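You operate a simulated robot arm through the tools that you are given. There is no shell and no other tool. Be economical: measure what you need, move in short steps, check, and stop when the job is done.

The job below is to be done with a simulated robot arm. You get a single attempt, and the scene is never put back.

JOB
Press the button of port p one two times.

The check looks at the end state, three seconds after you hand in, the way a careful person would. Anything else that was tipped, shoved, dropped, spilled or broken makes it a failure.

ROBOT AND FRAMES
A 7-joint arm with a two-finger parallel gripper on a trunk, on a base that drives. Base frame: it is fixed to the floor where the robot stands at the start and does not move with it; the origin is under the middle of the robot, x ahead of it, y to its left, z up. Readings come in m, rad, newtons and seconds.
With the tool pointing down near the work surface it reaches from about 0.48 to 0.92 m from the robot's upright axis, wherever it stands. Its first joint turns from -2.007 to 2.007 rad. Places, roughly: button of port p one [0.8, 0.2, 1]. Payload 3.91 kg.
Tool frame: the origin (TCP) lies between the finger pads and is the grasp point; the fingertips stand 0.03 m ahead of it; z points along the fingers, y is the line along which they close. The gripper opens to 0.11 m. The fingers are 0.02 m wide and 0.01 m thick; the gripper's body (0.048 by 0.112 m) begins 0.055 m behind the TCP.
Orientation is that of the tool frame in the base frame, as [roll, pitch, yaw] about the fixed x, y, z axes, in that order (R = Rz(yaw) Ry(pitch) Rx(roll)). With the fingers straight down and closing along the base's y, the tool's x points along the base's -x, its y along +y and its z along -z.

CONTROLS
- The arm moves only by the tool nudge_tool. Its argument "rows" is a list that holds one entry, the list of rows, each a list of 7 numbers: the shift along the base's x, y, z in m, then the turn, a rotation vector about the base's x, y, z in rad, then the finger opening in m, from 0 to 0.11. In form: [[[x, y, z, wx, wy, wz, claw], ...]]. A call has 1 to 20 rows; each row shifts and turns the commanded pose from where the row before left it. A row lasts 0.2 s, in which the tool goes at most 0.05 m and 0.15 rad; a call with a longer step from one row to the next is refused whole, and so is a gripper value outside its range. A pose out of reach is approached as far as the arm can. The call stops where the force on the tool passes 40 N (or 10 N more than at its start, if that is more) or the arm is blocked; 0.2 s more then pass. The fingers move at their own pace (about 0.153 m/s each) and stop on an object; they squeeze with about 36 N. The grip force told is the motor's: it shows also when the fingers shut on nothing. Time passes only in rows, and 0.2 s behind the last, so rows that do not move let the fingers close. The reply holds the time, the measured pose of the TCP, the force on the tool along the base axes, the opening and the grip force, in the units named above and with some noise, with the torque about the TCP (base axes, N m) and any sound that the robot's microphone picked up, and new pictures: "views" is both (left out), scene, wrist or none.
- Cameras (640 x 400 px; columns grow to the right, rows downward): "scene" is now at [0.2061, 0.1922, 1.4695]; the picture's right is [-0.11, -0.99, -0.00], its down [-0.74, 0.08, -0.67] and it looks along [0.66, -0.07, -0.74] (base axes); focal length 264 px, centre (320, 200). "wrist" rides on the gripper at [0.072, 0.017, -0.103] in the tool frame; the picture's right is [-0.23, 0.97, 0.00], its down [-0.76, -0.18, -0.62] and it looks along [-0.61, -0.14, 0.78] (tool axes); focal length 222 px, centre (320, 200). There is no depth. A picture from a camera that has moved, and an enlarged one, comes with that camera's place and axes in the base frame and with its lens.
- move_column(by): slides the trunk up (or, below 0, down) by that many m; the arm and the scene camera ride with it, the base frame stays. It gives what a move gives, with no picture.
- steer(legs): drives the robot by 1 to 6 legs, each [ahead, left, turn to the left] in m, m and rad, along the robot's own axes; the way and the turn of a leg run together, so that a leg with both is an arc; at most 1.5 m and 3.142 rad a leg. The arm and the cameras ride along, it lands a little off, and it stops where it bumps. It gives what a move gives, and a new picture of the scene camera.
- pan_tilt(pan, tilt): turns the head with the scene camera to pan (to the left, within 1.396 rad either way) and tilt (down, from -0.506 to 1.204), counted from straight ahead of the robot. It gives what a move gives, and a new picture of the scene camera.
- enlarge(camera, box): a new picture of the part [left, top, right, bottom] of that camera's present view, enlarged. No time passes.
- close_job(): hands the job in; it is judged then, once.

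Go step by step. Nothing tells you exact positions but the pictures and the camera data: compare them with the known pose of the tool, close in by small moves and look again before you grip or let go. The budget is 120 turns and 260 pictures, counting those below and the enlarged ones. Unless the task says otherwise, let go and move clear before handing in, and close with one line.

The tools are called after ">>>" as name(argument=value, ...) on one line, values as JSON. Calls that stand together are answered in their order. nudge_tool: Moves the arm, as the interface text tells. Its arguments: {"type":"object","properties":{"rows":{"type":"array","items":{"type":"array","items":{"type":"array","items":{"type":"number"}}}},"views":{"type":"string","enum":["both","scene","wrist","none"]}},"required":["rows"]} The other tools are called the same way: move_column (by) slides the trunk up or down; steer (legs) drives the base; pan_tilt (pan, tilt) turns the head that bears the scene camera; enlarge (camera, box) takes an enlarged picture of a part of a camera's view; close_job () hands the job in.

At the start:

```text
t: 0.0
eef_pos: [0.3206, 0.0925, 1.1734]
tool_rot: [-2.869, -0.141, -3.138]
ft_force: [0.1, 1.0, -0.4]
torque: [0.02, 0.02, 0.0]
finger_gap: 0.1101
finger_force: 0.0
trunk travel left (down, up): [-0.825, 0.165]
robot x, y, heading: [-0.0009, 0.003, -0.003]
head pan, tilt: [-0.11, 0.848]
```

scene: 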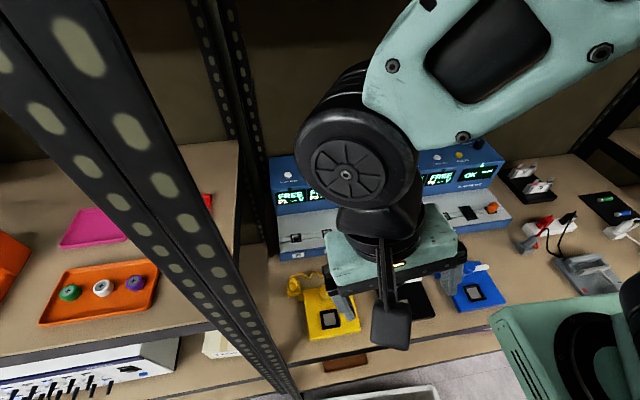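
wrist: 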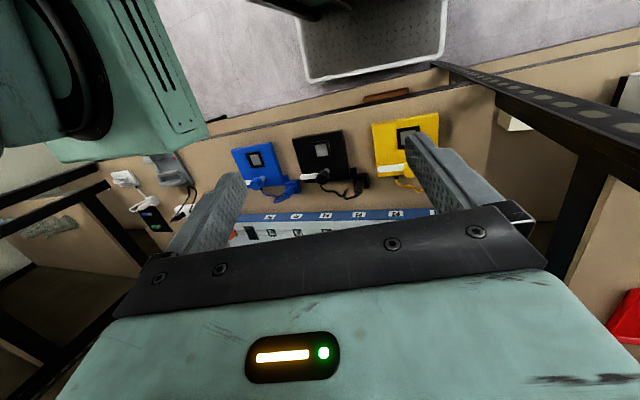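

I see a blue device with "FREE" screens at the back of the bench, partly hidden by the arm. I'll enlarge it to find port P1 and its button.

>>> enlarge(camera="scene", box=[260, 130, 520, 290])

>>> enlarge(camera="wrist", box=[220, 110, 460, 260])

```text
2.46 times, centred on (390, 210) of scene
camera zoom: at [0.2061, 0.1922, 1.4695], right [-0.11, -0.99, 0.0], down [-0.74, 0.08, -0.67], along [0.66, -0.07, -0.74], focal length 650 px, centre (148, 175)
```

zoom: 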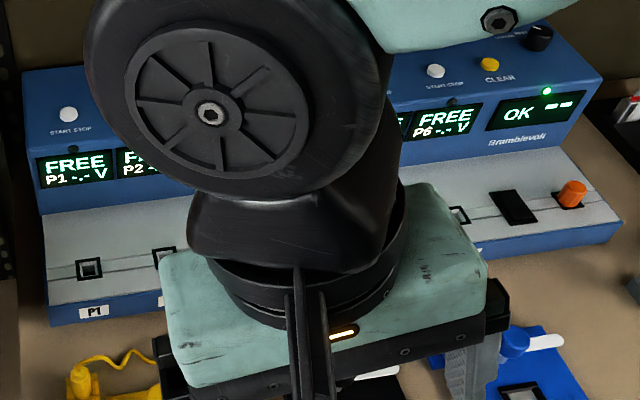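

```text
2.67 times, centred on (340, 185) of wrist
camera zoom: at [0.2639, 0.1358, 1.2772], right [0.19, 0.94, -0.29], down [0.85, 0.0, 0.53], along [0.5, -0.35, -0.79], focal length 592 px, centre (267, 240)
```

zoom: 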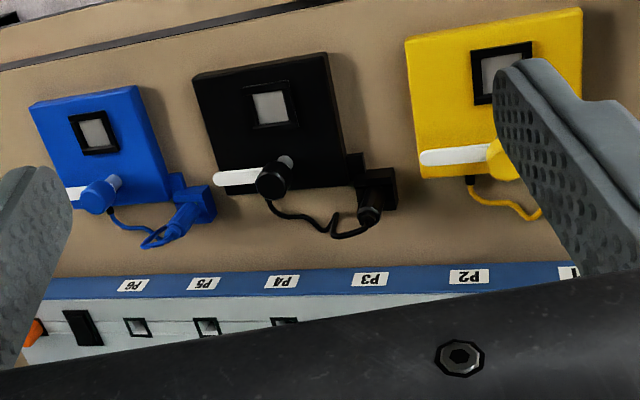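

The P1 START/STOP button is the white knob above the P1 screen. I'll raise the trunk to get a second viewpoint for triangulation.

>>> move_column(by=0.15)

>>> enlarge(camera="scene", box=[220, 150, 380, 250])

>>> pan_tilt(pan=0.0, tilt=0.848)

```text
t: 1.3
eef_pos: [0.2746, 0.0369, 1.2807]
tool_rot: [-2.713, -0.224, -3.1]
ft_force: [-1.2, 0.8, -0.3]
torque: [0.06, 0.02, -0.12]
finger_gap: 0.109
finger_force: 0.1
trunk travel left (down, up): [-0.949, 0.041]
robot x, y, heading: [-0.0071, 0.0004, -0.0]
head pan, tilt: [-0.11, 0.848]
stopped: the arm was blocked; the commanded pose is now the measured one
```

```text
4.00 times, centred on (300, 200) of scene
camera zoom: at [0.2052, 0.1971, 1.5981], right [-0.11, -0.99, 0.0], down [-0.74, 0.08, -0.67], along [0.66, -0.07, -0.75], focal length 1056 px, centre (400, 200)
```

zoom: 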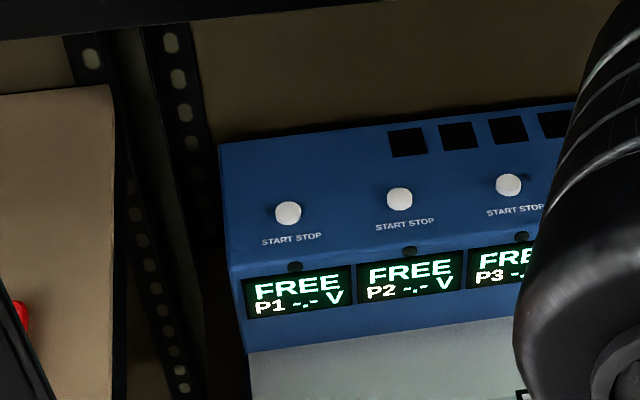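

```text
t: 2.0
eef_pos: [0.2759, 0.0378, 1.2798]
tool_rot: [-2.725, -0.217, -3.098]
ft_force: [0.8, -0.5, -0.5]
torque: [0.01, -0.03, 0.05]
finger_gap: 0.11
finger_force: 0.1
trunk travel left (down, up): [-0.949, 0.041]
robot x, y, heading: [-0.0023, -0.002, -0.002]
head pan, tilt: [0.0, 0.848]
camera scene: at [0.2052, 0.2042, 1.5957], right [0.0, -1.0, 0.0], down [-0.74, 0.0, -0.67], along [0.67, 0.0, -0.74], focal length 264 px, centre (320, 200)
```

scene: 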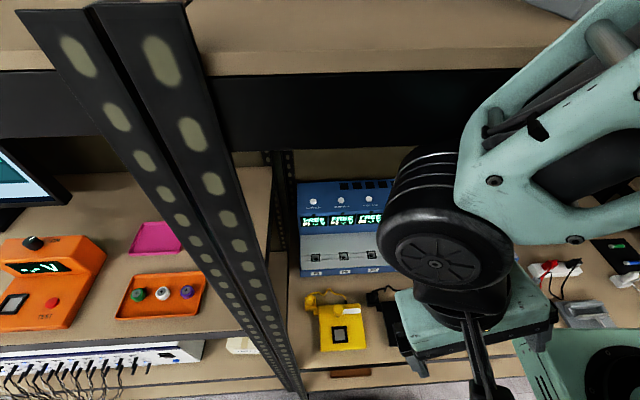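

The trunk rise ended with the arm blocked, so it probably touched an overhead shelf. I place the button near [0.76, 0.225, 0.965]. I'll go back down and look at the overhead clearance.

>>> move_column(by=-0.125)

>>> pan_tilt(pan=0.0, tilt=0.3)

>>> pan_tilt(pan=-0.5, tilt=0.3)

```text
t: 3.5
eef_pos: [0.2884, 0.0368, 1.1508]
tool_rot: [-2.721, -0.226, -3.116]
ft_force: [0.5, 0.2, -0.1]
torque: [0.0, 0.04, -0.02]
finger_gap: 0.1102
finger_force: 0.1
trunk travel left (down, up): [-0.824, 0.166]
robot x, y, heading: [-0.0032, 0.0007, -0.002]
head pan, tilt: [0.0, 0.848]
```

```text
t: 4.5
eef_pos: [0.2888, 0.0346, 1.1512]
tool_rot: [-2.721, -0.227, -3.117]
ft_force: [-0.5, -0.2, 0.4]
torque: [0.02, -0.01, 0.01]
finger_gap: 0.1096
finger_force: 0.1
trunk travel left (down, up): [-0.824, 0.166]
robot x, y, heading: [-0.0057, 0.0002, -0.0]
head pan, tilt: [0.0, 0.3]
camera scene: at [0.2326, 0.2036, 1.5163], right [0.0, -1.0, 0.0], down [-0.3, 0.0, -0.95], along [0.95, 0.0, -0.3], focal length 264 px, centre (320, 200)
```

scene: 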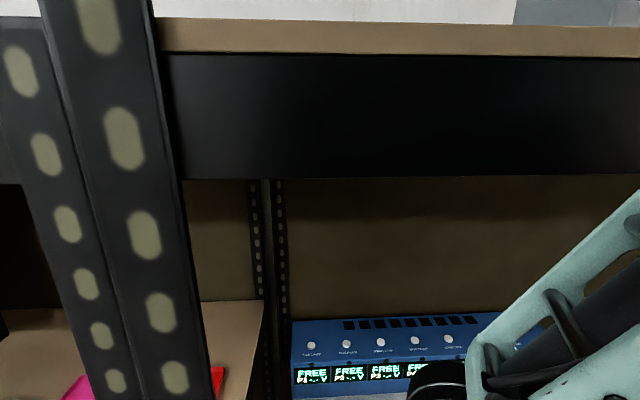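

```text
t: 5.5
eef_pos: [0.2892, 0.0362, 1.1497]
tool_rot: [-2.72, -0.226, -3.118]
ft_force: [-0.9, 0.1, -0.4]
torque: [-0.02, 0.0, 0.02]
finger_gap: 0.1099
finger_force: 0.1
trunk travel left (down, up): [-0.824, 0.166]
robot x, y, heading: [-0.0019, 0.0005, 0.0]
head pan, tilt: [-0.499, 0.3]
camera scene: at [0.2212, 0.159, 1.5164], right [-0.48, -0.88, 0.0], down [-0.26, 0.14, -0.96], along [0.84, -0.46, -0.3], focal length 264 px, centre (320, 200)
```

scene: 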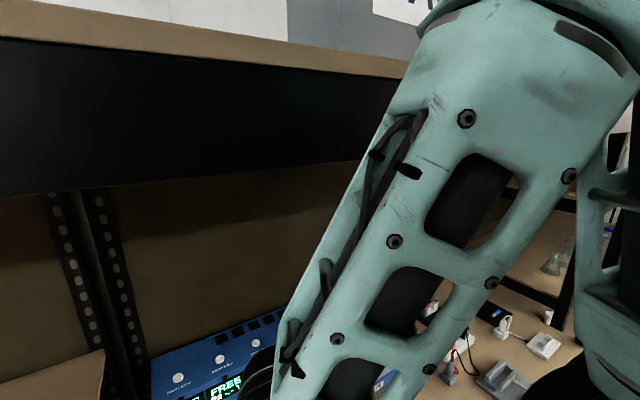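

The overhead beam is at about x = 0.34, z = 1.49, and the post is at y > 0.26. The button is near [0.775, 0.227, 0.945]. Next I'll turn the tool to vertical, close the fingers and advance a little.

>>> nudge_tool(rows=[[[0, 0, 0, 0.106, -0.053, 0, 0], [0, 0, 0, 0.106, -0.053, 0, 0], [0, 0, 0, 0.106, -0.053, 0, 0], [0, 0, 0, 0.106, -0.053, 0, 0], [0.04, 0.01, 0, 0, 0, 0, 0], [0.04, 0.01, 0, 0, 0, 0, 0], [0.04, 0.01, 0, 0, 0, 0, 0]]], views="wrist")

>>> pan_tilt(pan=-0.2, tilt=0.5)

```text
t: 7.2
eef_pos: [0.3611, 0.0865, 1.1781]
tool_rot: [-3.085, -0.026, -3.06]
ft_force: [0.4, -0.1, 1.0]
torque: [0.0, -0.02, -0.01]
finger_gap: 0.0001
finger_force: 35.9
out of reach, approached as far as the arm can: row 1, 2, 3, 4
trunk travel left (down, up): [-0.824, 0.166]
robot x, y, heading: [-0.0189, -0.0163, -0.023]
head pan, tilt: [-0.499, 0.3]
stopped in row 7: the arm was blocked; the commanded pose is now the measured one
camera wrist: at [0.2916, 0.1031, 1.282], right [0.14, 0.99, -0.06], down [0.79, -0.08, 0.61], along [0.6, -0.14, -0.79], focal length 222 px, centre (320, 200)
```

wrist: 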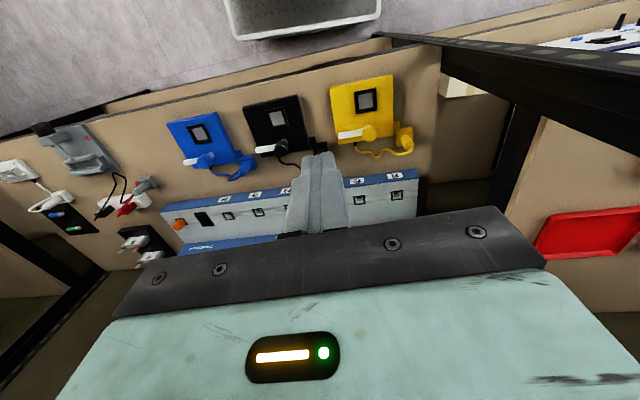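

```text
t: 8.1
eef_pos: [0.3644, 0.0888, 1.1774]
tool_rot: [-3.098, -0.015, -3.094]
ft_force: [0.2, 0.9, -0.4]
torque: [-0.02, -0.01, -0.01]
finger_gap: 0.0
finger_force: 35.8
trunk travel left (down, up): [-0.824, 0.166]
robot x, y, heading: [-0.017, -0.0024, 0.001]
head pan, tilt: [-0.201, 0.499]
camera scene: at [0.0602, 0.1831, 1.5379], right [-0.2, -0.98, -0.02], down [-0.38, 0.1, -0.92], along [0.91, -0.17, -0.39], focal length 264 px, centre (320, 200)
```

scene: 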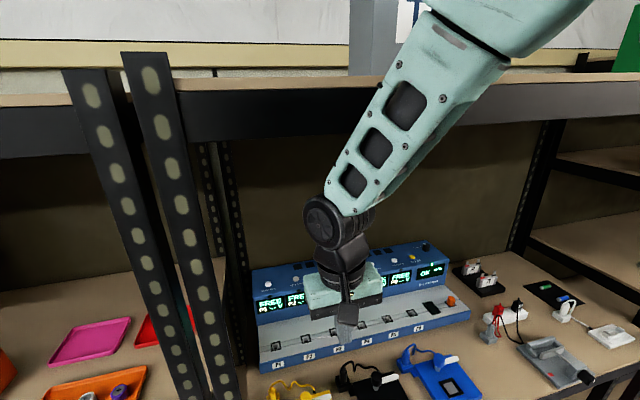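

The forearm is pressing on the shelf beam and has tilted the robot back slightly. I'll drive back to release it, then lower the trunk so the forearm goes in beneath the shelf.

>>> steer(legs=[[-0.3, 0, 0]])

```text
t: 8.8
eef_pos: [0.3522, 0.0733, 1.1902]
tool_rot: [-3.132, -0.113, -3.102]
ft_force: [-5.9, -4.8, -0.2]
torque: [0.4, -0.46, -0.03]
finger_gap: 0.0
finger_force: 36.2
trunk travel left (down, up): [-0.824, 0.166]
robot x, y, heading: [-0.033, 0.0314, 0.055]
head pan, tilt: [-0.201, 0.499]
stopped in leg 1: the robot was blocked; the commanded pose is now the measured one
camera scene: at [-0.0984, 0.2133, 1.5632], right [-0.14, -0.99, -0.04], down [-0.3, 0.08, -0.95], along [0.94, -0.12, -0.31], focal length 264 px, centre (320, 200)
```

scene: 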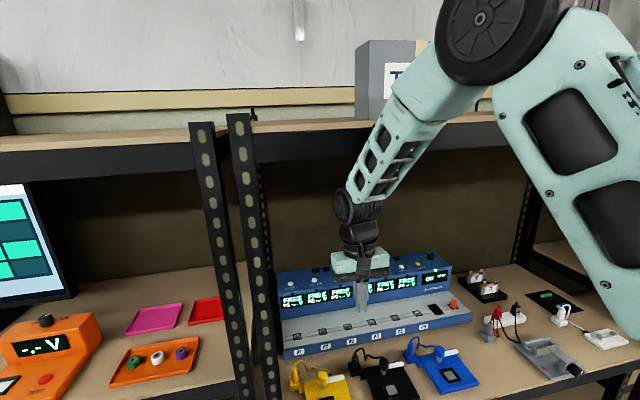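

The robot seems to be leaning back further and the drive was blocked. I'll wait a moment and read the state again.

>>> nudge_tool(rows=[[[0, 0, 0, 0, 0, 0, 0], [0, 0, 0, 0, 0, 0, 0], [0, 0, 0, 0, 0, 0, 0]]], views="both")

```text
t: 9.1
eef_pos: [0.3401, 0.0465, 1.1802]
tool_rot: [-3.128, -0.265, -3.072]
ft_force: [1.5, -2.2, 9.7]
torque: [0.17, -0.07, -0.01]
finger_gap: 0.0
finger_force: 35.8
trunk travel left (down, up): [-0.824, 0.166]
robot x, y, heading: [-0.039, 0.0563, 0.092]
head pan, tilt: [-0.201, 0.499]
stopped in row 1: the arm was blocked; the commanded pose is now the measured one
camera scene: at [-0.1547, 0.2323, 1.5688], right [-0.1, -0.99, -0.05], down [-0.28, 0.07, -0.96], along [0.96, -0.09, -0.28], focal length 264 px, centre (320, 200)
camera wrist: at [0.2976, 0.0613, 1.2981], right [0.15, 0.99, -0.07], down [0.91, -0.11, 0.41], along [0.39, -0.13, -0.91], focal length 222 px, centre (320, 200)
```

scene: 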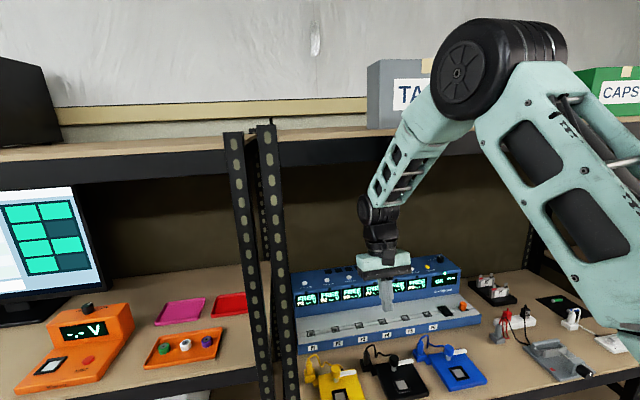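
wrist: 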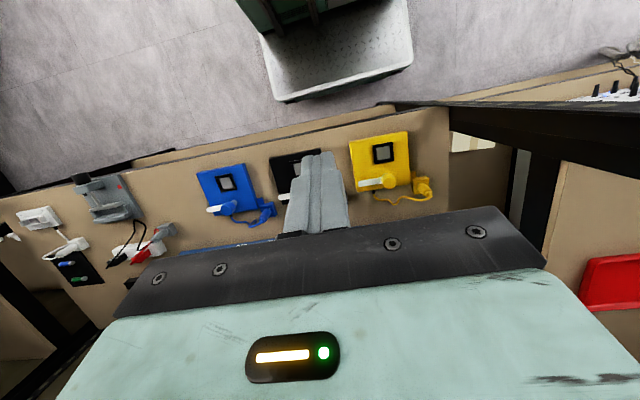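

The forearm's upper side is wedged against the beam's lower edge. Lowering the trunk should free it, so I'll do a small drop.

>>> move_column(by=-0.08)

>>> pan_tilt(pan=-0.2, tilt=0.6)

```text
t: 9.4
eef_pos: [0.3425, 0.0195, 1.1558]
tool_rot: [-3.12, -0.414, -3.095]
ft_force: [1.1, 0.9, -0.7]
torque: [-0.03, -0.03, 0.02]
finger_gap: 0.0001
finger_force: 35.5
trunk travel left (down, up): [-0.822, 0.168]
robot x, y, heading: [-0.0458, 0.067, 0.098]
head pan, tilt: [-0.201, 0.499]
stopped: the arm was blocked; the commanded pose is now the measured one
```

```text
t: 10.1
eef_pos: [0.3431, 0.0191, 1.1553]
tool_rot: [-3.12, -0.414, -3.095]
ft_force: [-0.2, -0.9, 0.0]
torque: [0.01, 0.02, 0.01]
finger_gap: 0.0002
finger_force: 36.3
trunk travel left (down, up): [-0.822, 0.168]
robot x, y, heading: [-0.0426, 0.0692, 0.1]
head pan, tilt: [-0.201, 0.6]
camera scene: at [-0.171, 0.2436, 1.557], right [-0.1, -0.99, -0.04], down [-0.36, 0.08, -0.93], along [0.93, -0.07, -0.37], focal length 264 px, centre (320, 200)
```

scene: 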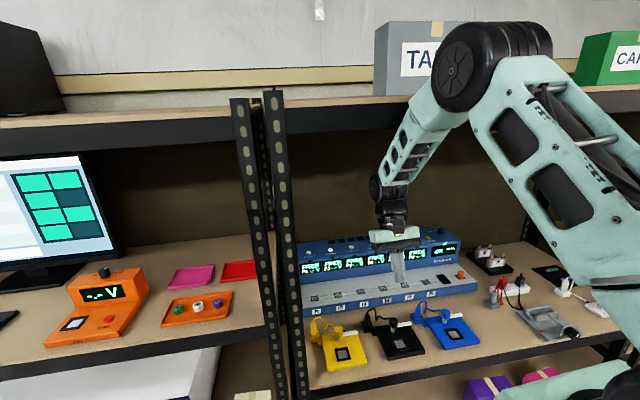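

The pose now looks settled, with the trunk having not actually moved. I'll retry lowering it in a smaller step.

>>> move_column(by=-0.05)

>>> nudge_tool(rows=[[[0, 0, 0, 0, 0, 0, 0]]], views="scene")

```text
t: 10.4
eef_pos: [0.3525, 0.0034, 1.1237]
tool_rot: [-3.107, -0.557, -3.117]
ft_force: [-0.4, -0.4, -0.4]
torque: [0.04, -0.04, 0.0]
finger_gap: 0.0001
finger_force: 35.6
trunk travel left (down, up): [-0.818, 0.172]
robot x, y, heading: [-0.0442, 0.0668, 0.097]
head pan, tilt: [-0.201, 0.6]
stopped: the arm was blocked; the commanded pose is now the measured one
```

```text
t: 10.8
eef_pos: [0.3938, -0.0053, 1.0654]
tool_rot: [-3.08, -0.744, 3.131]
ft_force: [-3.4, 0.0, 4.5]
torque: [0.0, -0.48, -0.01]
finger_gap: 0.0
finger_force: 36.3
trunk travel left (down, up): [-0.818, 0.172]
robot x, y, heading: [-0.0501, 0.0648, 0.091]
head pan, tilt: [-0.201, 0.6]
stopped in row 1: the arm was blocked; the commanded pose is now the measured one
camera scene: at [-0.1184, 0.2464, 1.5476], right [-0.11, -0.99, -0.04], down [-0.4, 0.08, -0.91], along [0.91, -0.08, -0.4], focal length 264 px, centre (320, 200)
```

scene: 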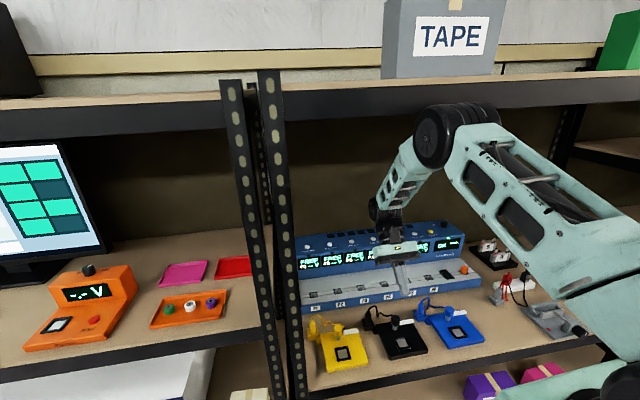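

The body lean is reducing and the elbow is dropping below the beam. I'll wait and watch.

>>> nudge_tool(rows=[[[0, 0, 0, 0, 0, 0, 0], [0, 0, 0, 0, 0, 0, 0]]], views="scene")

```text
t: 11.1
eef_pos: [0.4449, -0.0229, 1.0078]
tool_rot: [-3.035, -0.916, 3.069]
ft_force: [-0.8, 1.4, 5.3]
torque: [-0.02, -0.43, 0.06]
finger_gap: 0.0
finger_force: 36.1
trunk travel left (down, up): [-0.818, 0.172]
robot x, y, heading: [-0.0519, 0.0495, 0.074]
head pan, tilt: [-0.201, 0.6]
stopped in row 1: the arm was blocked; the commanded pose is now the measured one
camera scene: at [-0.0437, 0.2442, 1.5354], right [-0.13, -0.99, -0.03], down [-0.44, 0.08, -0.89], along [0.89, -0.1, -0.45], focal length 264 px, centre (320, 200)
```

scene: 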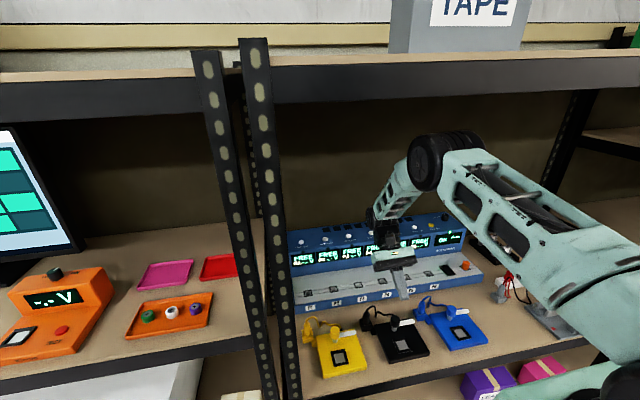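

The body is rocking back upright, which carries the tool forward and down. I'll counter by moving the tool up and back.

>>> nudge_tool(rows=[[[-0.03, 0, 0.04, 0, 0, 0, 0], [-0.03, 0, 0.04, 0, 0, 0, 0], [-0.03, 0, 0.03, 0, 0, 0, 0]]], views="scene")

```text
t: 11.4
eef_pos: [0.5636, -0.0301, 0.9089]
tool_rot: [-2.967, -1.137, 2.999]
ft_force: [0.3, -0.3, 0.4]
torque: [0.01, -0.02, 0.02]
finger_gap: 0.0003
finger_force: 36.2
trunk travel left (down, up): [-0.818, 0.172]
robot x, y, heading: [-0.0406, 0.0453, 0.056]
head pan, tilt: [-0.201, 0.6]
stopped in row 1: the arm was blocked; the commanded pose is now the measured one
camera scene: at [0.1487, 0.246, 1.4943], right [-0.14, -0.99, 0.0], down [-0.54, 0.08, -0.84], along [0.83, -0.12, -0.55], focal length 264 px, centre (320, 200)
```

scene: 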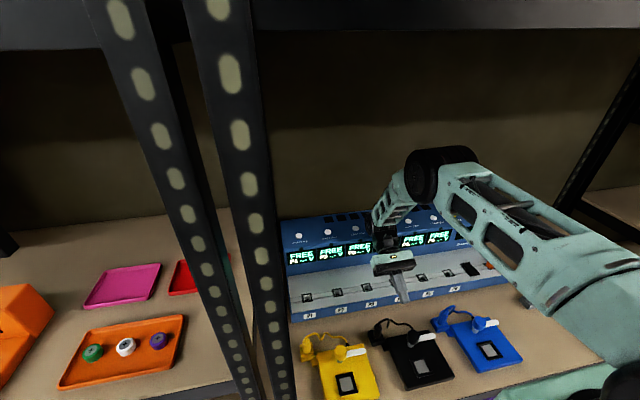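

The robot is nearly upright but the tool is low and close to the device. I'll lift it again straight away.

>>> nudge_tool(rows=[[[-0.02, 0, 0.045, 0, 0, 0, 0], [-0.02, 0, 0.045, 0, 0, 0, 0], [-0.02, 0, 0.045, 0, 0, 0, 0]]], views="both")

```text
t: 11.8
eef_pos: [0.5724, -0.0278, 0.9025]
tool_rot: [-2.991, -1.079, 3.022]
ft_force: [0.0, 0.0, -0.6]
torque: [-0.02, 0.04, -0.01]
finger_gap: 0.0
finger_force: 35.6
trunk travel left (down, up): [-0.818, 0.172]
robot x, y, heading: [-0.0507, 0.041, 0.064]
head pan, tilt: [-0.201, 0.6]
stopped in row 1: the arm was blocked; the commanded pose is now the measured one
camera scene: at [0.1601, 0.2469, 1.4814], right [-0.14, -0.99, 0.0], down [-0.56, 0.08, -0.83], along [0.82, -0.11, -0.56], focal length 264 px, centre (320, 200)
camera wrist: at [0.6311, -0.0018, 1.0126], right [0.09, 0.96, -0.27], down [0.91, -0.19, -0.37], along [-0.41, -0.21, -0.89], focal length 222 px, centre (320, 200)
```

scene: 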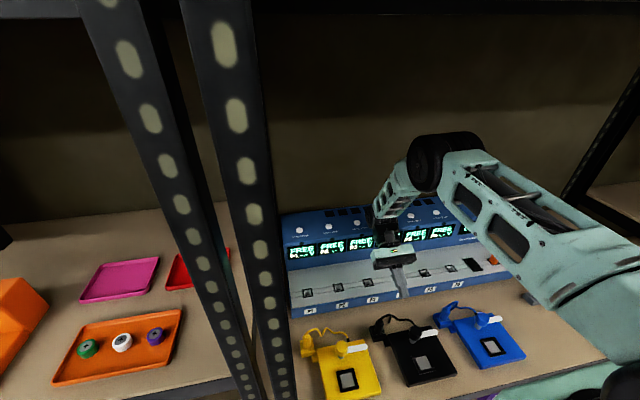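
wrist: 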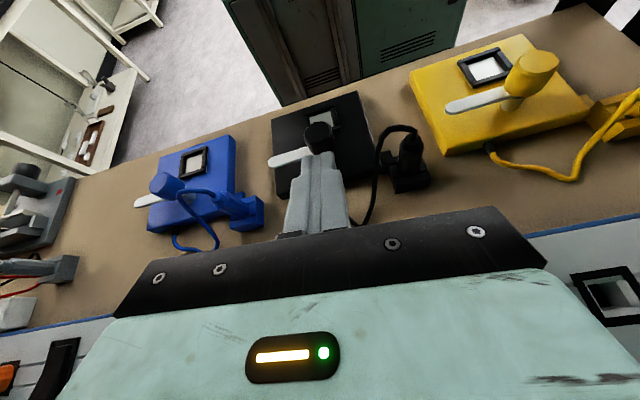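

The robot is upright again, the forces are near zero and the bench items look undisturbed. I'll try a gentle lift now that it has settled.

>>> nudge_tool(rows=[[[0, 0, 0.02, 0, 0, 0, 0], [0, 0, 0.02, 0, 0, 0, 0], [0, 0, 0.02, 0, 0, 0, 0]]], views="scene")

>>> pan_tilt(pan=-0.7, tilt=0.8)

```text
t: 12.6
eef_pos: [0.5665, -0.027, 0.9678]
tool_rot: [-2.987, -1.085, 3.021]
ft_force: [-0.6, -0.2, 0.0]
torque: [0.03, 0.0, -0.04]
finger_gap: 0.0003
finger_force: 36.1
trunk travel left (down, up): [-0.818, 0.172]
robot x, y, heading: [-0.0544, 0.0411, 0.064]
head pan, tilt: [-0.201, 0.6]
camera scene: at [0.1632, 0.247, 1.4826], right [-0.14, -0.99, 0.0], down [-0.56, 0.08, -0.82], along [0.82, -0.11, -0.57], focal length 264 px, centre (320, 200)
```

scene: 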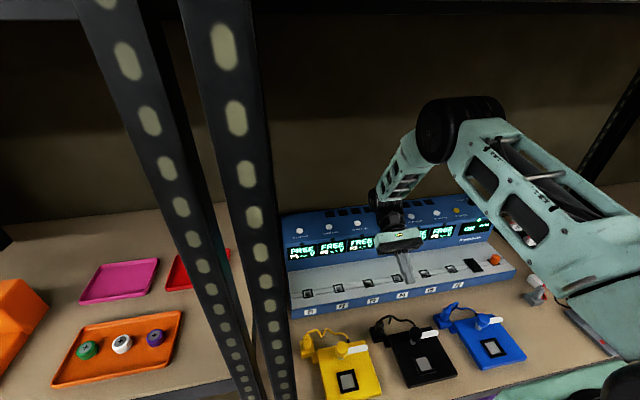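

```text
t: 13.5
eef_pos: [0.5678, -0.0264, 0.9667]
tool_rot: [-2.986, -1.084, 3.02]
ft_force: [-1.4, -0.3, -0.1]
torque: [-0.01, 0.01, -0.02]
finger_gap: 0.0
finger_force: 36.1
trunk travel left (down, up): [-0.818, 0.172]
robot x, y, heading: [-0.0534, 0.0432, 0.063]
head pan, tilt: [-0.7, 0.799]
camera scene: at [0.1402, 0.2112, 1.466], right [-0.59, -0.8, 0.0], down [-0.58, 0.43, -0.7], along [0.56, -0.41, -0.72], focal length 264 px, centre (320, 200)
```

scene: 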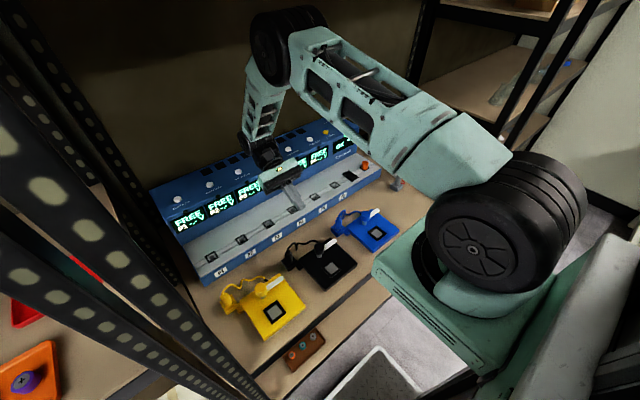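

All is under control: the elbow sits below the shelf and the tool points backward. I'll rotate it toward straight down while rising, in short steps.

>>> nudge_tool(rows=[[[0, 0, 0.03, 0, -0.1, 0, 0], [0, 0, 0.03, 0, -0.1, 0, 0], [0, 0, 0.03, 0, -0.1, 0, 0], [0, 0, 0.02, 0, -0.1, 0, 0], [0, 0, 0.02, 0, -0.1, 0, 0]]], views="scene")

```text
t: 14.9
eef_pos: [0.5612, -0.024, 1.0653]
tool_rot: [-3.052, -0.649, 3.081]
ft_force: [1.1, -0.1, -0.2]
torque: [-0.02, 0.01, 0.03]
finger_gap: 0.0
finger_force: 35.9
trunk travel left (down, up): [-0.818, 0.172]
robot x, y, heading: [-0.0552, 0.0432, 0.07]
head pan, tilt: [-0.7, 0.799]
stopped in row 5: the arm was blocked; the commanded pose is now the measured one
camera scene: at [0.1436, 0.2098, 1.4608], right [-0.59, -0.8, 0.0], down [-0.58, 0.43, -0.69], along [0.56, -0.41, -0.72], focal length 264 px, centre (320, 200)
```

scene: 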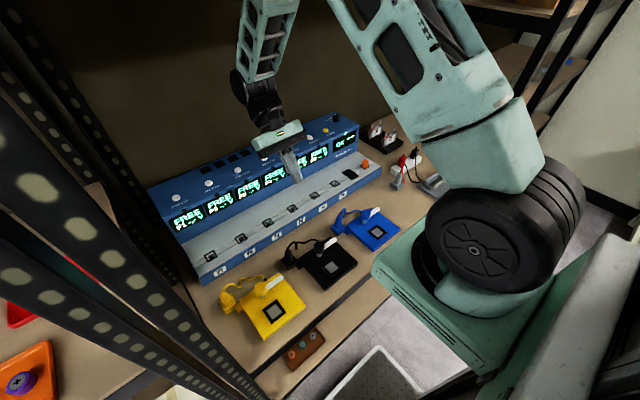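

The elbow has likely touched the shelf's underside. I'll drop slightly and go forward and left; extending the arm lowers the elbow.

>>> nudge_tool(rows=[[[0, 0, -0.02, 0, 0, 0, 0], [0.02, 0.03, -0.01, 0, 0, 0, 0], [0.03, 0.04, 0, 0, 0, 0, 0], [0.03, 0.04, 0, 0, 0, 0, 0], [0.02, 0.04, 0, 0, 0, 0, 0]]], views="none")

>>> pan_tilt(pan=-0.35, tilt=0.6)

```text
t: 16.1
eef_pos: [0.661, 0.1239, 1.0471]
tool_rot: [-3.05, -0.621, 3.075]
ft_force: [-0.7, -0.7, -0.7]
torque: [0.03, -0.08, -0.01]
finger_gap: 0.0
finger_force: 35.9
trunk travel left (down, up): [-0.818, 0.172]
robot x, y, heading: [-0.051, 0.0465, 0.063]
head pan, tilt: [-0.7, 0.799]
```

```text
t: 16.9
eef_pos: [0.6608, 0.1244, 1.0489]
tool_rot: [-3.052, -0.625, 3.077]
ft_force: [0.1, -0.2, 0.8]
torque: [-0.02, 0.01, -0.05]
finger_gap: 0.0003
finger_force: 36.0
trunk travel left (down, up): [-0.818, 0.172]
robot x, y, heading: [-0.0551, 0.0447, 0.063]
head pan, tilt: [-0.351, 0.6]
camera scene: at [0.1598, 0.2345, 1.4828], right [-0.28, -0.96, 0.0], down [-0.54, 0.16, -0.82], along [0.79, -0.23, -0.57], focal length 264 px, centre (320, 200)
```

scene: 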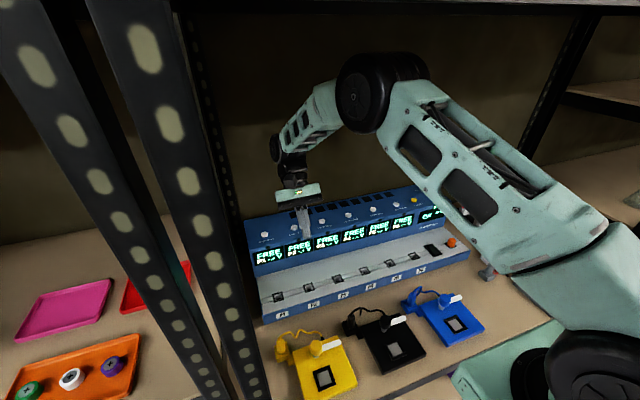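

The view is clear now; the button ray agrees with about [0.775, 0.225, 0.946]. I'll rotate to vertical while moving above the button.

>>> nudge_tool(rows=[[[0.016, 0.016, 0.003, 0, -0.1, 0, 0], [0.016, 0.016, 0.003, 0, -0.1, 0, 0], [0.016, 0.016, 0.003, 0, -0.1, 0, 0], [0.016, 0.016, 0, 0, -0.1, 0, 0], [0.016, 0.016, 0, 0, -0.1, 0, 0], [0.01, 0.01, 0, 0, -0.1, 0, 0]]], views="both")

```text
t: 18.3
eef_pos: [0.7516, 0.2154, 1.0605]
tool_rot: [-3.089, -0.023, 3.09]
ft_force: [-1.1, 0.0, 0.4]
torque: [0.04, -0.02, 0.0]
finger_gap: 0.0001
finger_force: 36.4
trunk travel left (down, up): [-0.818, 0.172]
robot x, y, heading: [-0.0574, 0.0457, 0.063]
head pan, tilt: [-0.351, 0.6]
camera scene: at [0.16, 0.2344, 1.4828], right [-0.28, -0.96, 0.0], down [-0.54, 0.16, -0.82], along [0.79, -0.23, -0.57], focal length 264 px, centre (320, 200)
camera wrist: at [0.6836, 0.2412, 1.1625], right [0.28, 0.96, -0.06], down [0.77, -0.18, 0.61], along [0.58, -0.21, -0.79], focal length 222 px, centre (320, 200)
```

scene: 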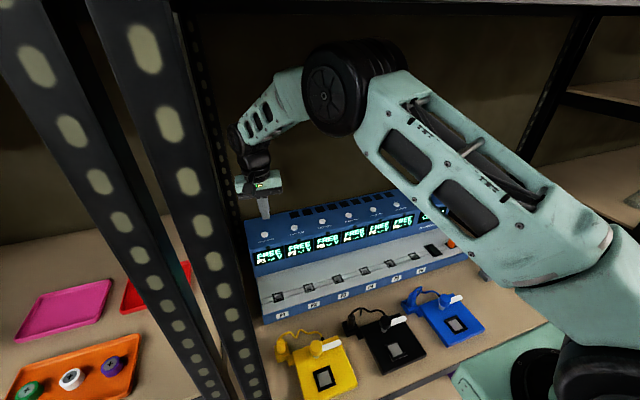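
wrist: 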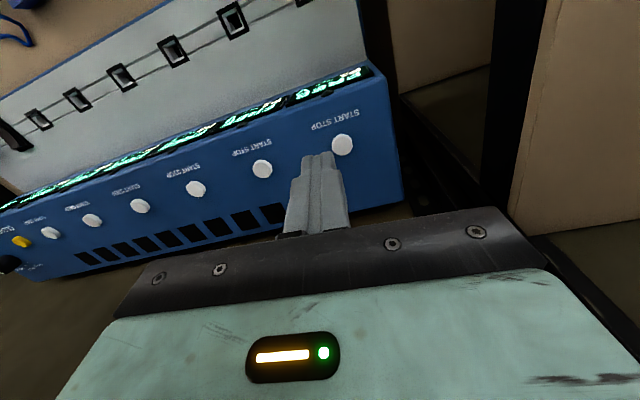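

Wrist and scene views agree: the button is at about [0.778, 0.225, 0.947]. I'll move over it and descend part way.

>>> nudge_tool(rows=[[[0.013, 0.005, 0, 0, 0, 0, 0], [0.013, 0.005, 0, 0, 0, 0, 0], [0, 0, -0.02, 0, 0, 0, 0], [0, 0, -0.02, 0, 0, 0, 0]]], views="wrist")

>>> enlarge(camera="scene", box=[220, 170, 340, 270])

```text
t: 19.3
eef_pos: [0.7775, 0.2249, 1.0195]
tool_rot: [-3.089, -0.023, 3.089]
ft_force: [0.3, 1.2, 0.3]
torque: [0.01, 0.01, -0.01]
finger_gap: 0.0
finger_force: 36.0
trunk travel left (down, up): [-0.818, 0.172]
robot x, y, heading: [-0.0535, 0.0455, 0.064]
head pan, tilt: [-0.351, 0.6]
camera wrist: at [0.7105, 0.2514, 1.1231], right [0.28, 0.96, -0.06], down [0.77, -0.18, 0.61], along [0.58, -0.21, -0.79], focal length 222 px, centre (320, 200)
```

wrist: 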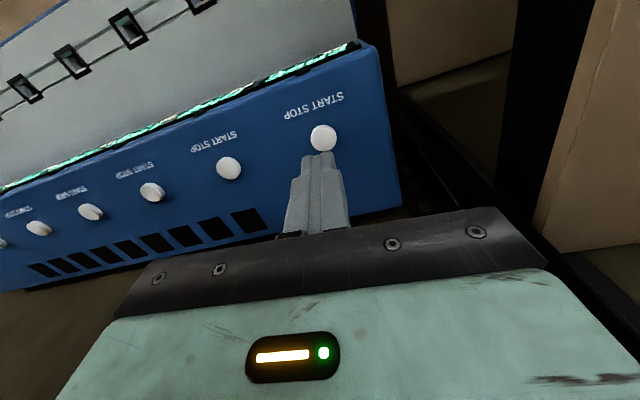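

```text
4.00 times, centred on (280, 220) of scene
camera zoom: at [0.1597, 0.2345, 1.4829], right [-0.28, -0.96, 0.0], down [-0.54, 0.16, -0.83], along [0.79, -0.23, -0.56], focal length 1056 px, centre (480, 120)
```

zoom: 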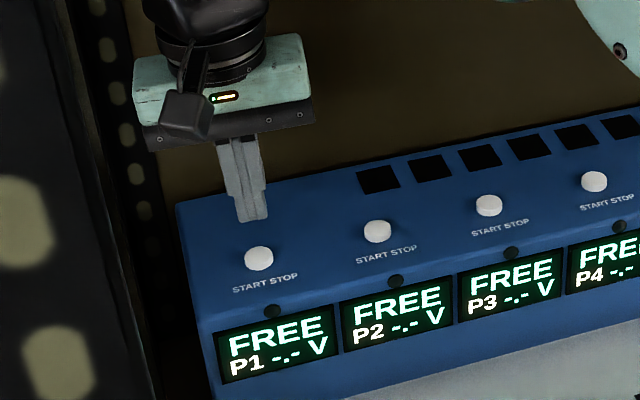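

The tip is aligned over the P1 button, about 4 cm above it. I'll descend in small steps and watch for force and sound.

>>> nudge_tool(rows=[[[0, 0, -0.01, 0, 0, 0, 0], [0, 0, -0.01, 0, 0, 0, 0], [0, 0, -0.006, 0, 0, 0, 0]]], views="wrist")

>>> enlarge(camera="scene", box=[230, 200, 310, 270])

```text
t: 20.1
eef_pos: [0.7777, 0.2273, 0.9947]
tool_rot: [-3.089, -0.023, 3.089]
ft_force: [0.8, 0.2, -0.8]
torque: [0.02, 0.02, 0.01]
finger_gap: 0.0
finger_force: 35.7
trunk travel left (down, up): [-0.818, 0.172]
robot x, y, heading: [-0.0549, 0.0485, 0.062]
head pan, tilt: [-0.351, 0.6]
camera wrist: at [0.7103, 0.2523, 1.0976], right [0.28, 0.96, -0.06], down [0.77, -0.19, 0.61], along [0.58, -0.21, -0.79], focal length 222 px, centre (320, 200)
```

wrist: 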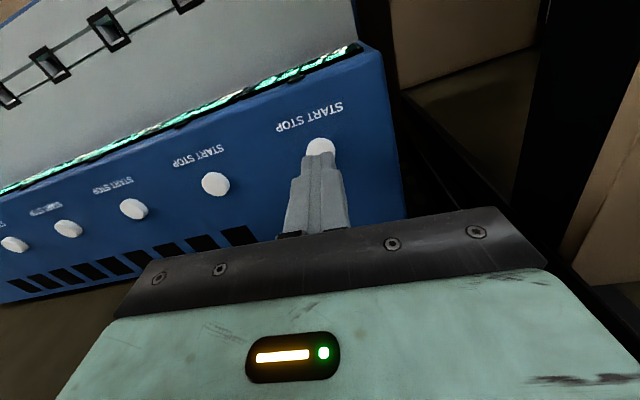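

```text
5.71 times, centred on (270, 235) of scene
camera zoom: at [0.1598, 0.2345, 1.4828], right [-0.28, -0.96, 0.0], down [-0.54, 0.16, -0.83], along [0.79, -0.23, -0.56], focal length 1508 px, centre (606, 0)
```

zoom: 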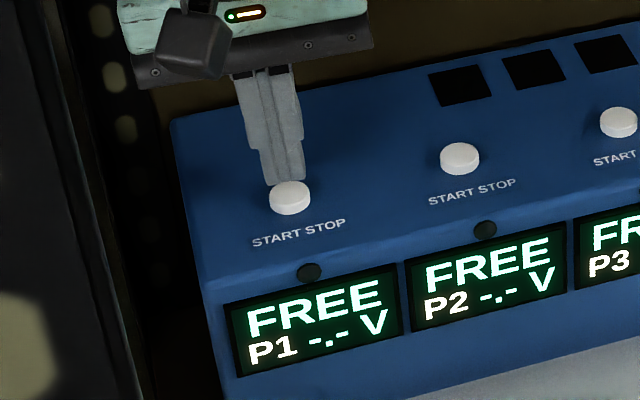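

The tip is about 1–2 cm above the button and well centred. I'll continue slowly.

>>> nudge_tool(rows=[[[0, 0, -0.004, 0, 0, 0, 0], [0, 0, -0.004, 0, 0, 0, 0]]], views="none")

>>> enlarge(camera="scene", box=[230, 200, 310, 270])

```text
t: 20.7
eef_pos: [0.7783, 0.2268, 0.9864]
tool_rot: [-3.088, -0.023, 3.09]
ft_force: [-0.3, 0.3, 0.4]
torque: [0.0, -0.01, 0.0]
finger_gap: 0.0
finger_force: 36.1
trunk travel left (down, up): [-0.818, 0.172]
robot x, y, heading: [-0.0523, 0.0466, 0.067]
head pan, tilt: [-0.351, 0.6]
```

```text
5.71 times, centred on (270, 235) of scene
camera zoom: at [0.1598, 0.2345, 1.4828], right [-0.28, -0.96, 0.0], down [-0.54, 0.16, -0.83], along [0.79, -0.23, -0.56], focal length 1508 px, centre (606, 0)
```

zoom: 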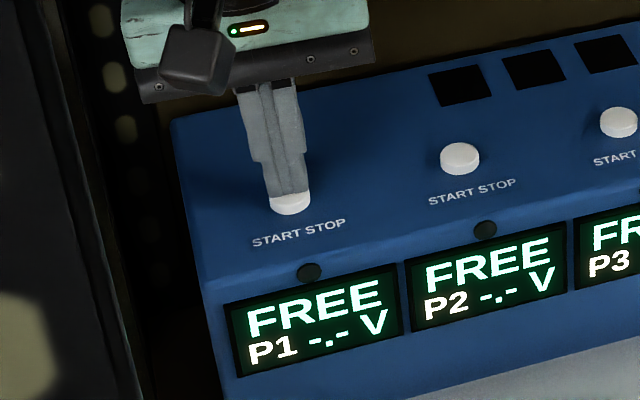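

The tip is just about touching. I'll use finer steps now.

>>> nudge_tool(rows=[[[0, 0, -0.002, 0, 0, 0, 0], [0, 0, -0.002, 0, 0, 0, 0]]], views="none")

```text
t: 21.3
eef_pos: [0.7765, 0.2261, 0.9824]
tool_rot: [-3.088, -0.022, 3.09]
ft_force: [0.7, 0.8, 1.8]
torque: [0.0, -0.03, -0.03]
finger_gap: 0.0002
finger_force: 36.0
trunk travel left (down, up): [-0.818, 0.172]
robot x, y, heading: [-0.0542, 0.046, 0.067]
head pan, tilt: [-0.351, 0.6]
heard: click
```

I heard a click, so that is press one. I'll lift off and check the display.

>>> nudge_tool(rows=[[[0, 0, 0.008, 0, 0, 0, 0], [0, 0, 0.008, 0, 0, 0, 0]]], views="none")

>>> enlarge(camera="scene", box=[230, 200, 310, 270])

```text
t: 21.9
eef_pos: [0.7772, 0.2259, 0.9986]
tool_rot: [-3.088, -0.025, 3.088]
ft_force: [0.0, 0.2, 0.7]
torque: [0.01, -0.01, -0.02]
finger_gap: 0.0002
finger_force: 35.9
trunk travel left (down, up): [-0.818, 0.172]
robot x, y, heading: [-0.0545, 0.0464, 0.067]
head pan, tilt: [-0.351, 0.6]
```

```text
5.71 times, centred on (270, 235) of scene
camera zoom: at [0.1599, 0.2346, 1.4828], right [-0.28, -0.96, 0.0], down [-0.54, 0.16, -0.82], along [0.79, -0.23, -0.57], focal length 1508 px, centre (606, 0)
```

zoom: 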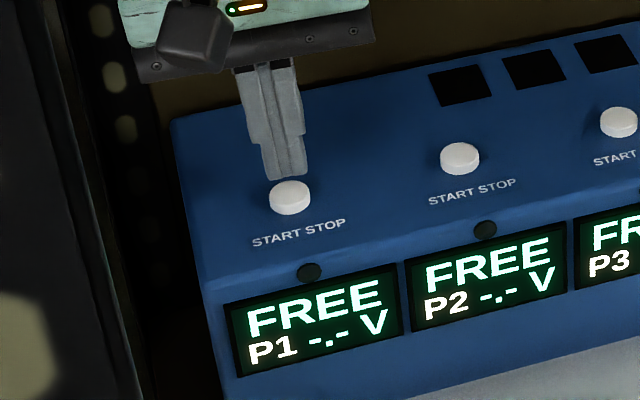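

One press registered with a click, and the button has sprung back. Now the second identical press and release.

>>> nudge_tool(rows=[[[0, 0, -0.006, 0, 0, 0, 0], [0, 0, -0.006, 0, 0, 0, 0], [0, 0, -0.002, 0, 0, 0, 0], [0, 0, -0.002, 0, 0, 0, 0]]], views="none")

```text
t: 22.9
eef_pos: [0.7769, 0.226, 0.9826]
tool_rot: [-3.088, -0.025, 3.09]
ft_force: [-1.0, 1.2, 3.1]
torque: [0.03, -0.01, 0.02]
finger_gap: 0.0001
finger_force: 36.0
trunk travel left (down, up): [-0.818, 0.172]
robot x, y, heading: [-0.0556, 0.0448, 0.062]
head pan, tilt: [-0.351, 0.6]
heard: click
```

The second click was heard. I'll lift clear and check the whole scene.

>>> nudge_tool(rows=[[[0, 0, 0.01, 0, 0, 0, 0], [0, 0, 0.02, 0, 0, 0, 0], [0, 0, 0.02, 0, 0, 0, 0]]], views="scene")

>>> enlarge(camera="scene", box=[220, 180, 480, 340])

>>> pan_tilt(pan=-0.9, tilt=0.5)

```text
t: 23.7
eef_pos: [0.7767, 0.2267, 1.032]
tool_rot: [-3.085, -0.024, 3.089]
ft_force: [0.1, 0.4, 0.0]
torque: [0.01, 0.0, 0.04]
finger_gap: 0.0
finger_force: 36.4
trunk travel left (down, up): [-0.818, 0.172]
robot x, y, heading: [-0.0571, 0.0466, 0.066]
head pan, tilt: [-0.351, 0.6]
camera scene: at [0.16, 0.2346, 1.4828], right [-0.28, -0.96, 0.0], down [-0.54, 0.16, -0.82], along [0.79, -0.23, -0.57], focal length 264 px, centre (320, 200)
```

scene: 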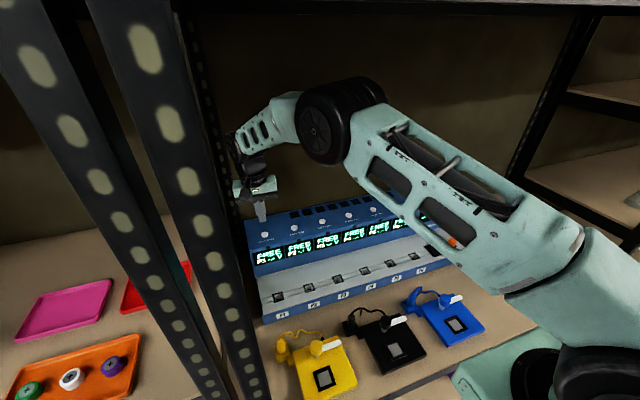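

```text
2.46 times, centred on (350, 260) of scene
camera zoom: at [0.16, 0.2346, 1.4828], right [-0.28, -0.96, 0.0], down [-0.54, 0.16, -0.82], along [0.79, -0.23, -0.57], focal length 650 px, centre (246, 52)
```

zoom: 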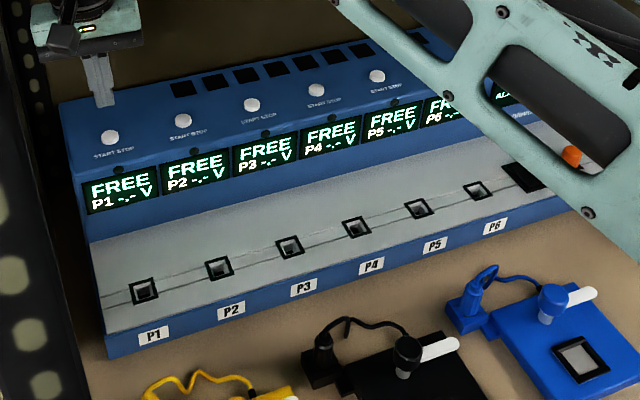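

```text
t: 24.7
eef_pos: [0.7756, 0.2253, 1.0317]
tool_rot: [-3.089, -0.025, 3.091]
ft_force: [0.4, 0.2, 0.5]
torque: [0.02, -0.03, 0.0]
finger_gap: 0.0001
finger_force: 36.0
trunk travel left (down, up): [-0.818, 0.172]
robot x, y, heading: [-0.054, 0.0465, 0.068]
head pan, tilt: [-0.901, 0.499]
camera scene: at [0.1361, 0.192, 1.4919], right [-0.74, -0.67, 0.0], down [-0.32, 0.36, -0.88], along [0.59, -0.65, -0.48], focal length 264 px, centre (320, 200)
```

scene: 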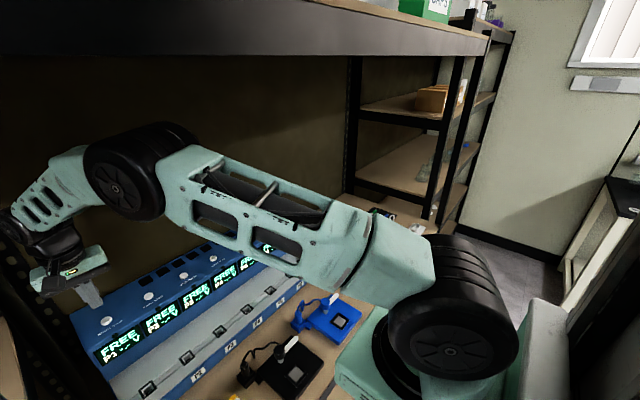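

Everything looks undisturbed, but the status screen on the right may have changed and is hidden behind the arm. I'll look at it before handing in.

>>> pan_tilt(pan=-0.35, tilt=0.6)

>>> enlarge(camera="scene", box=[380, 180, 480, 260])

>>> nudge_tool(rows=[[[-0.02, -0.02, 0.005, 0, 0, 0, 0], [-0.02, -0.03, 0.005, 0, 0, 0, 0], [0, -0.03, 0, 0, 0, 0, 0], [0, -0.03, 0, 0, 0, 0, 0]]], views="both")

```text
t: 25.7
eef_pos: [0.7766, 0.2259, 1.0309]
tool_rot: [-3.089, -0.023, 3.09]
ft_force: [0.2, -0.2, -0.1]
torque: [0.0, -0.03, -0.01]
finger_gap: 0.0002
finger_force: 36.5
trunk travel left (down, up): [-0.818, 0.172]
robot x, y, heading: [-0.0552, 0.051, 0.068]
head pan, tilt: [-0.351, 0.6]
camera scene: at [0.1598, 0.2345, 1.4828], right [-0.28, -0.96, 0.0], down [-0.54, 0.16, -0.83], along [0.79, -0.23, -0.56], focal length 264 px, centre (320, 200)
```

scene: 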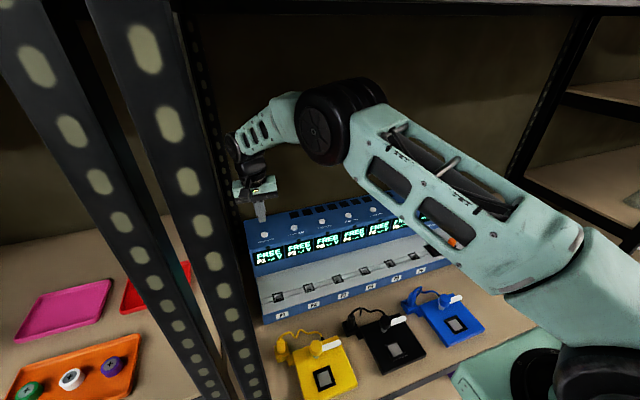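

```text
5.00 times, centred on (430, 220) of scene
camera zoom: at [0.1598, 0.2345, 1.4828], right [-0.28, -0.96, 0.0], down [-0.54, 0.16, -0.83], along [0.79, -0.23, -0.56], focal length 1320 px, centre (-230, 100)
```

zoom: 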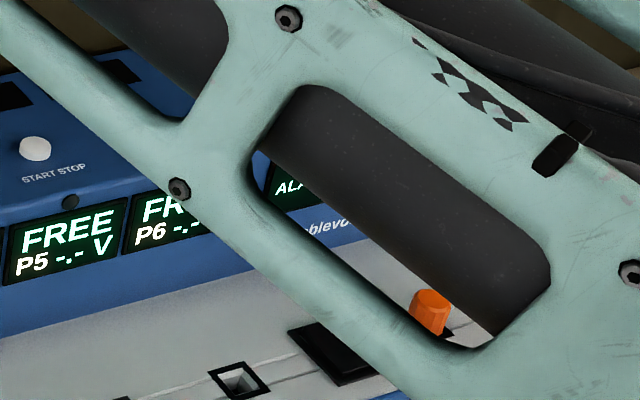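

```text
t: 26.7
eef_pos: [0.7382, 0.1157, 1.0424]
tool_rot: [-3.087, -0.025, 3.091]
ft_force: [0.5, 0.2, -0.1]
torque: [-0.02, -0.03, -0.04]
finger_gap: 0.0002
finger_force: 36.2
trunk travel left (down, up): [-0.818, 0.172]
robot x, y, heading: [-0.0534, 0.0438, 0.07]
head pan, tilt: [-0.351, 0.6]
camera scene: at [0.1597, 0.235, 1.4828], right [-0.28, -0.96, 0.0], down [-0.54, 0.16, -0.83], along [0.79, -0.23, -0.56], focal length 264 px, centre (320, 200)
camera wrist: at [0.6716, 0.1413, 1.1455], right [0.28, 0.96, -0.06], down [0.77, -0.18, 0.61], along [0.58, -0.21, -0.79], focal length 222 px, centre (320, 200)
```

scene: 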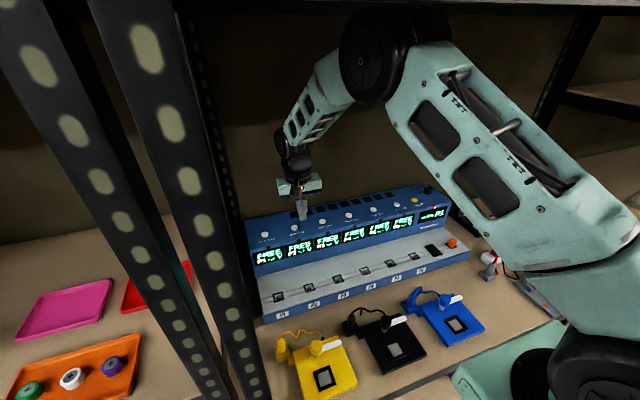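
wrist: 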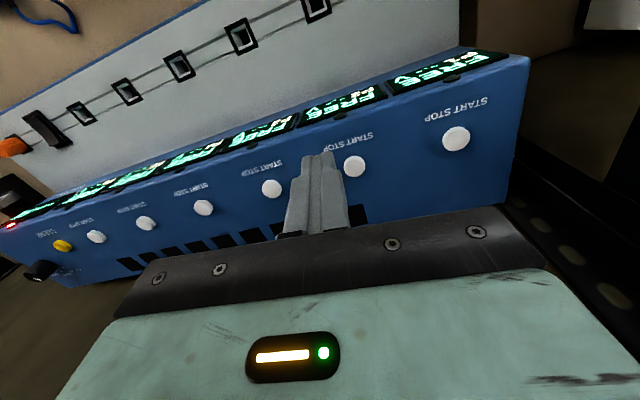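

>>> enlarge(camera="scene", box=[390, 180, 470, 240])

```text
6.67 times, centred on (430, 210) of scene
camera zoom: at [0.1597, 0.235, 1.4828], right [-0.28, -0.96, 0.0], down [-0.54, 0.16, -0.83], along [0.79, -0.23, -0.56], focal length 1759 px, centre (-413, 133)
```

zoom: 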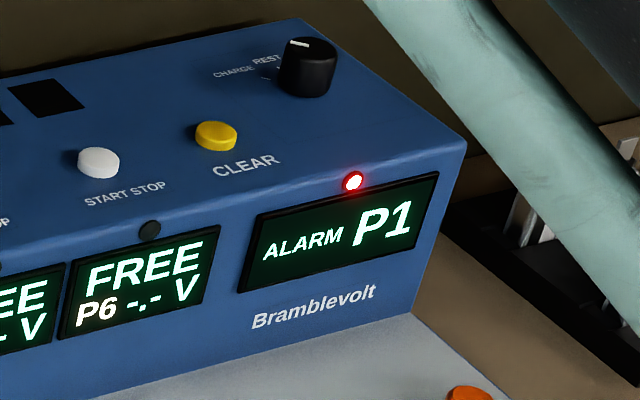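

Both P1 presses clicked and nothing looks displaced. The status screen now shows "ALARM P1", which it did not before; P1 is empty, so the presses probably set it off. I'm leaving CLEAR alone because it wasn't part of the job. The tool is clear, so I'm handing in.

>>> close_job()

```text
The job is handed in.
```

I pressed the P1 START/STOP button twice, each with an audible click, and moved the tool clear. The station now shows "ALARM P1", probably because the port is empty. On the way in, the arm jammed against the shelf beam and rocked the robot back; I saw nothing displaced in the areas I could see.
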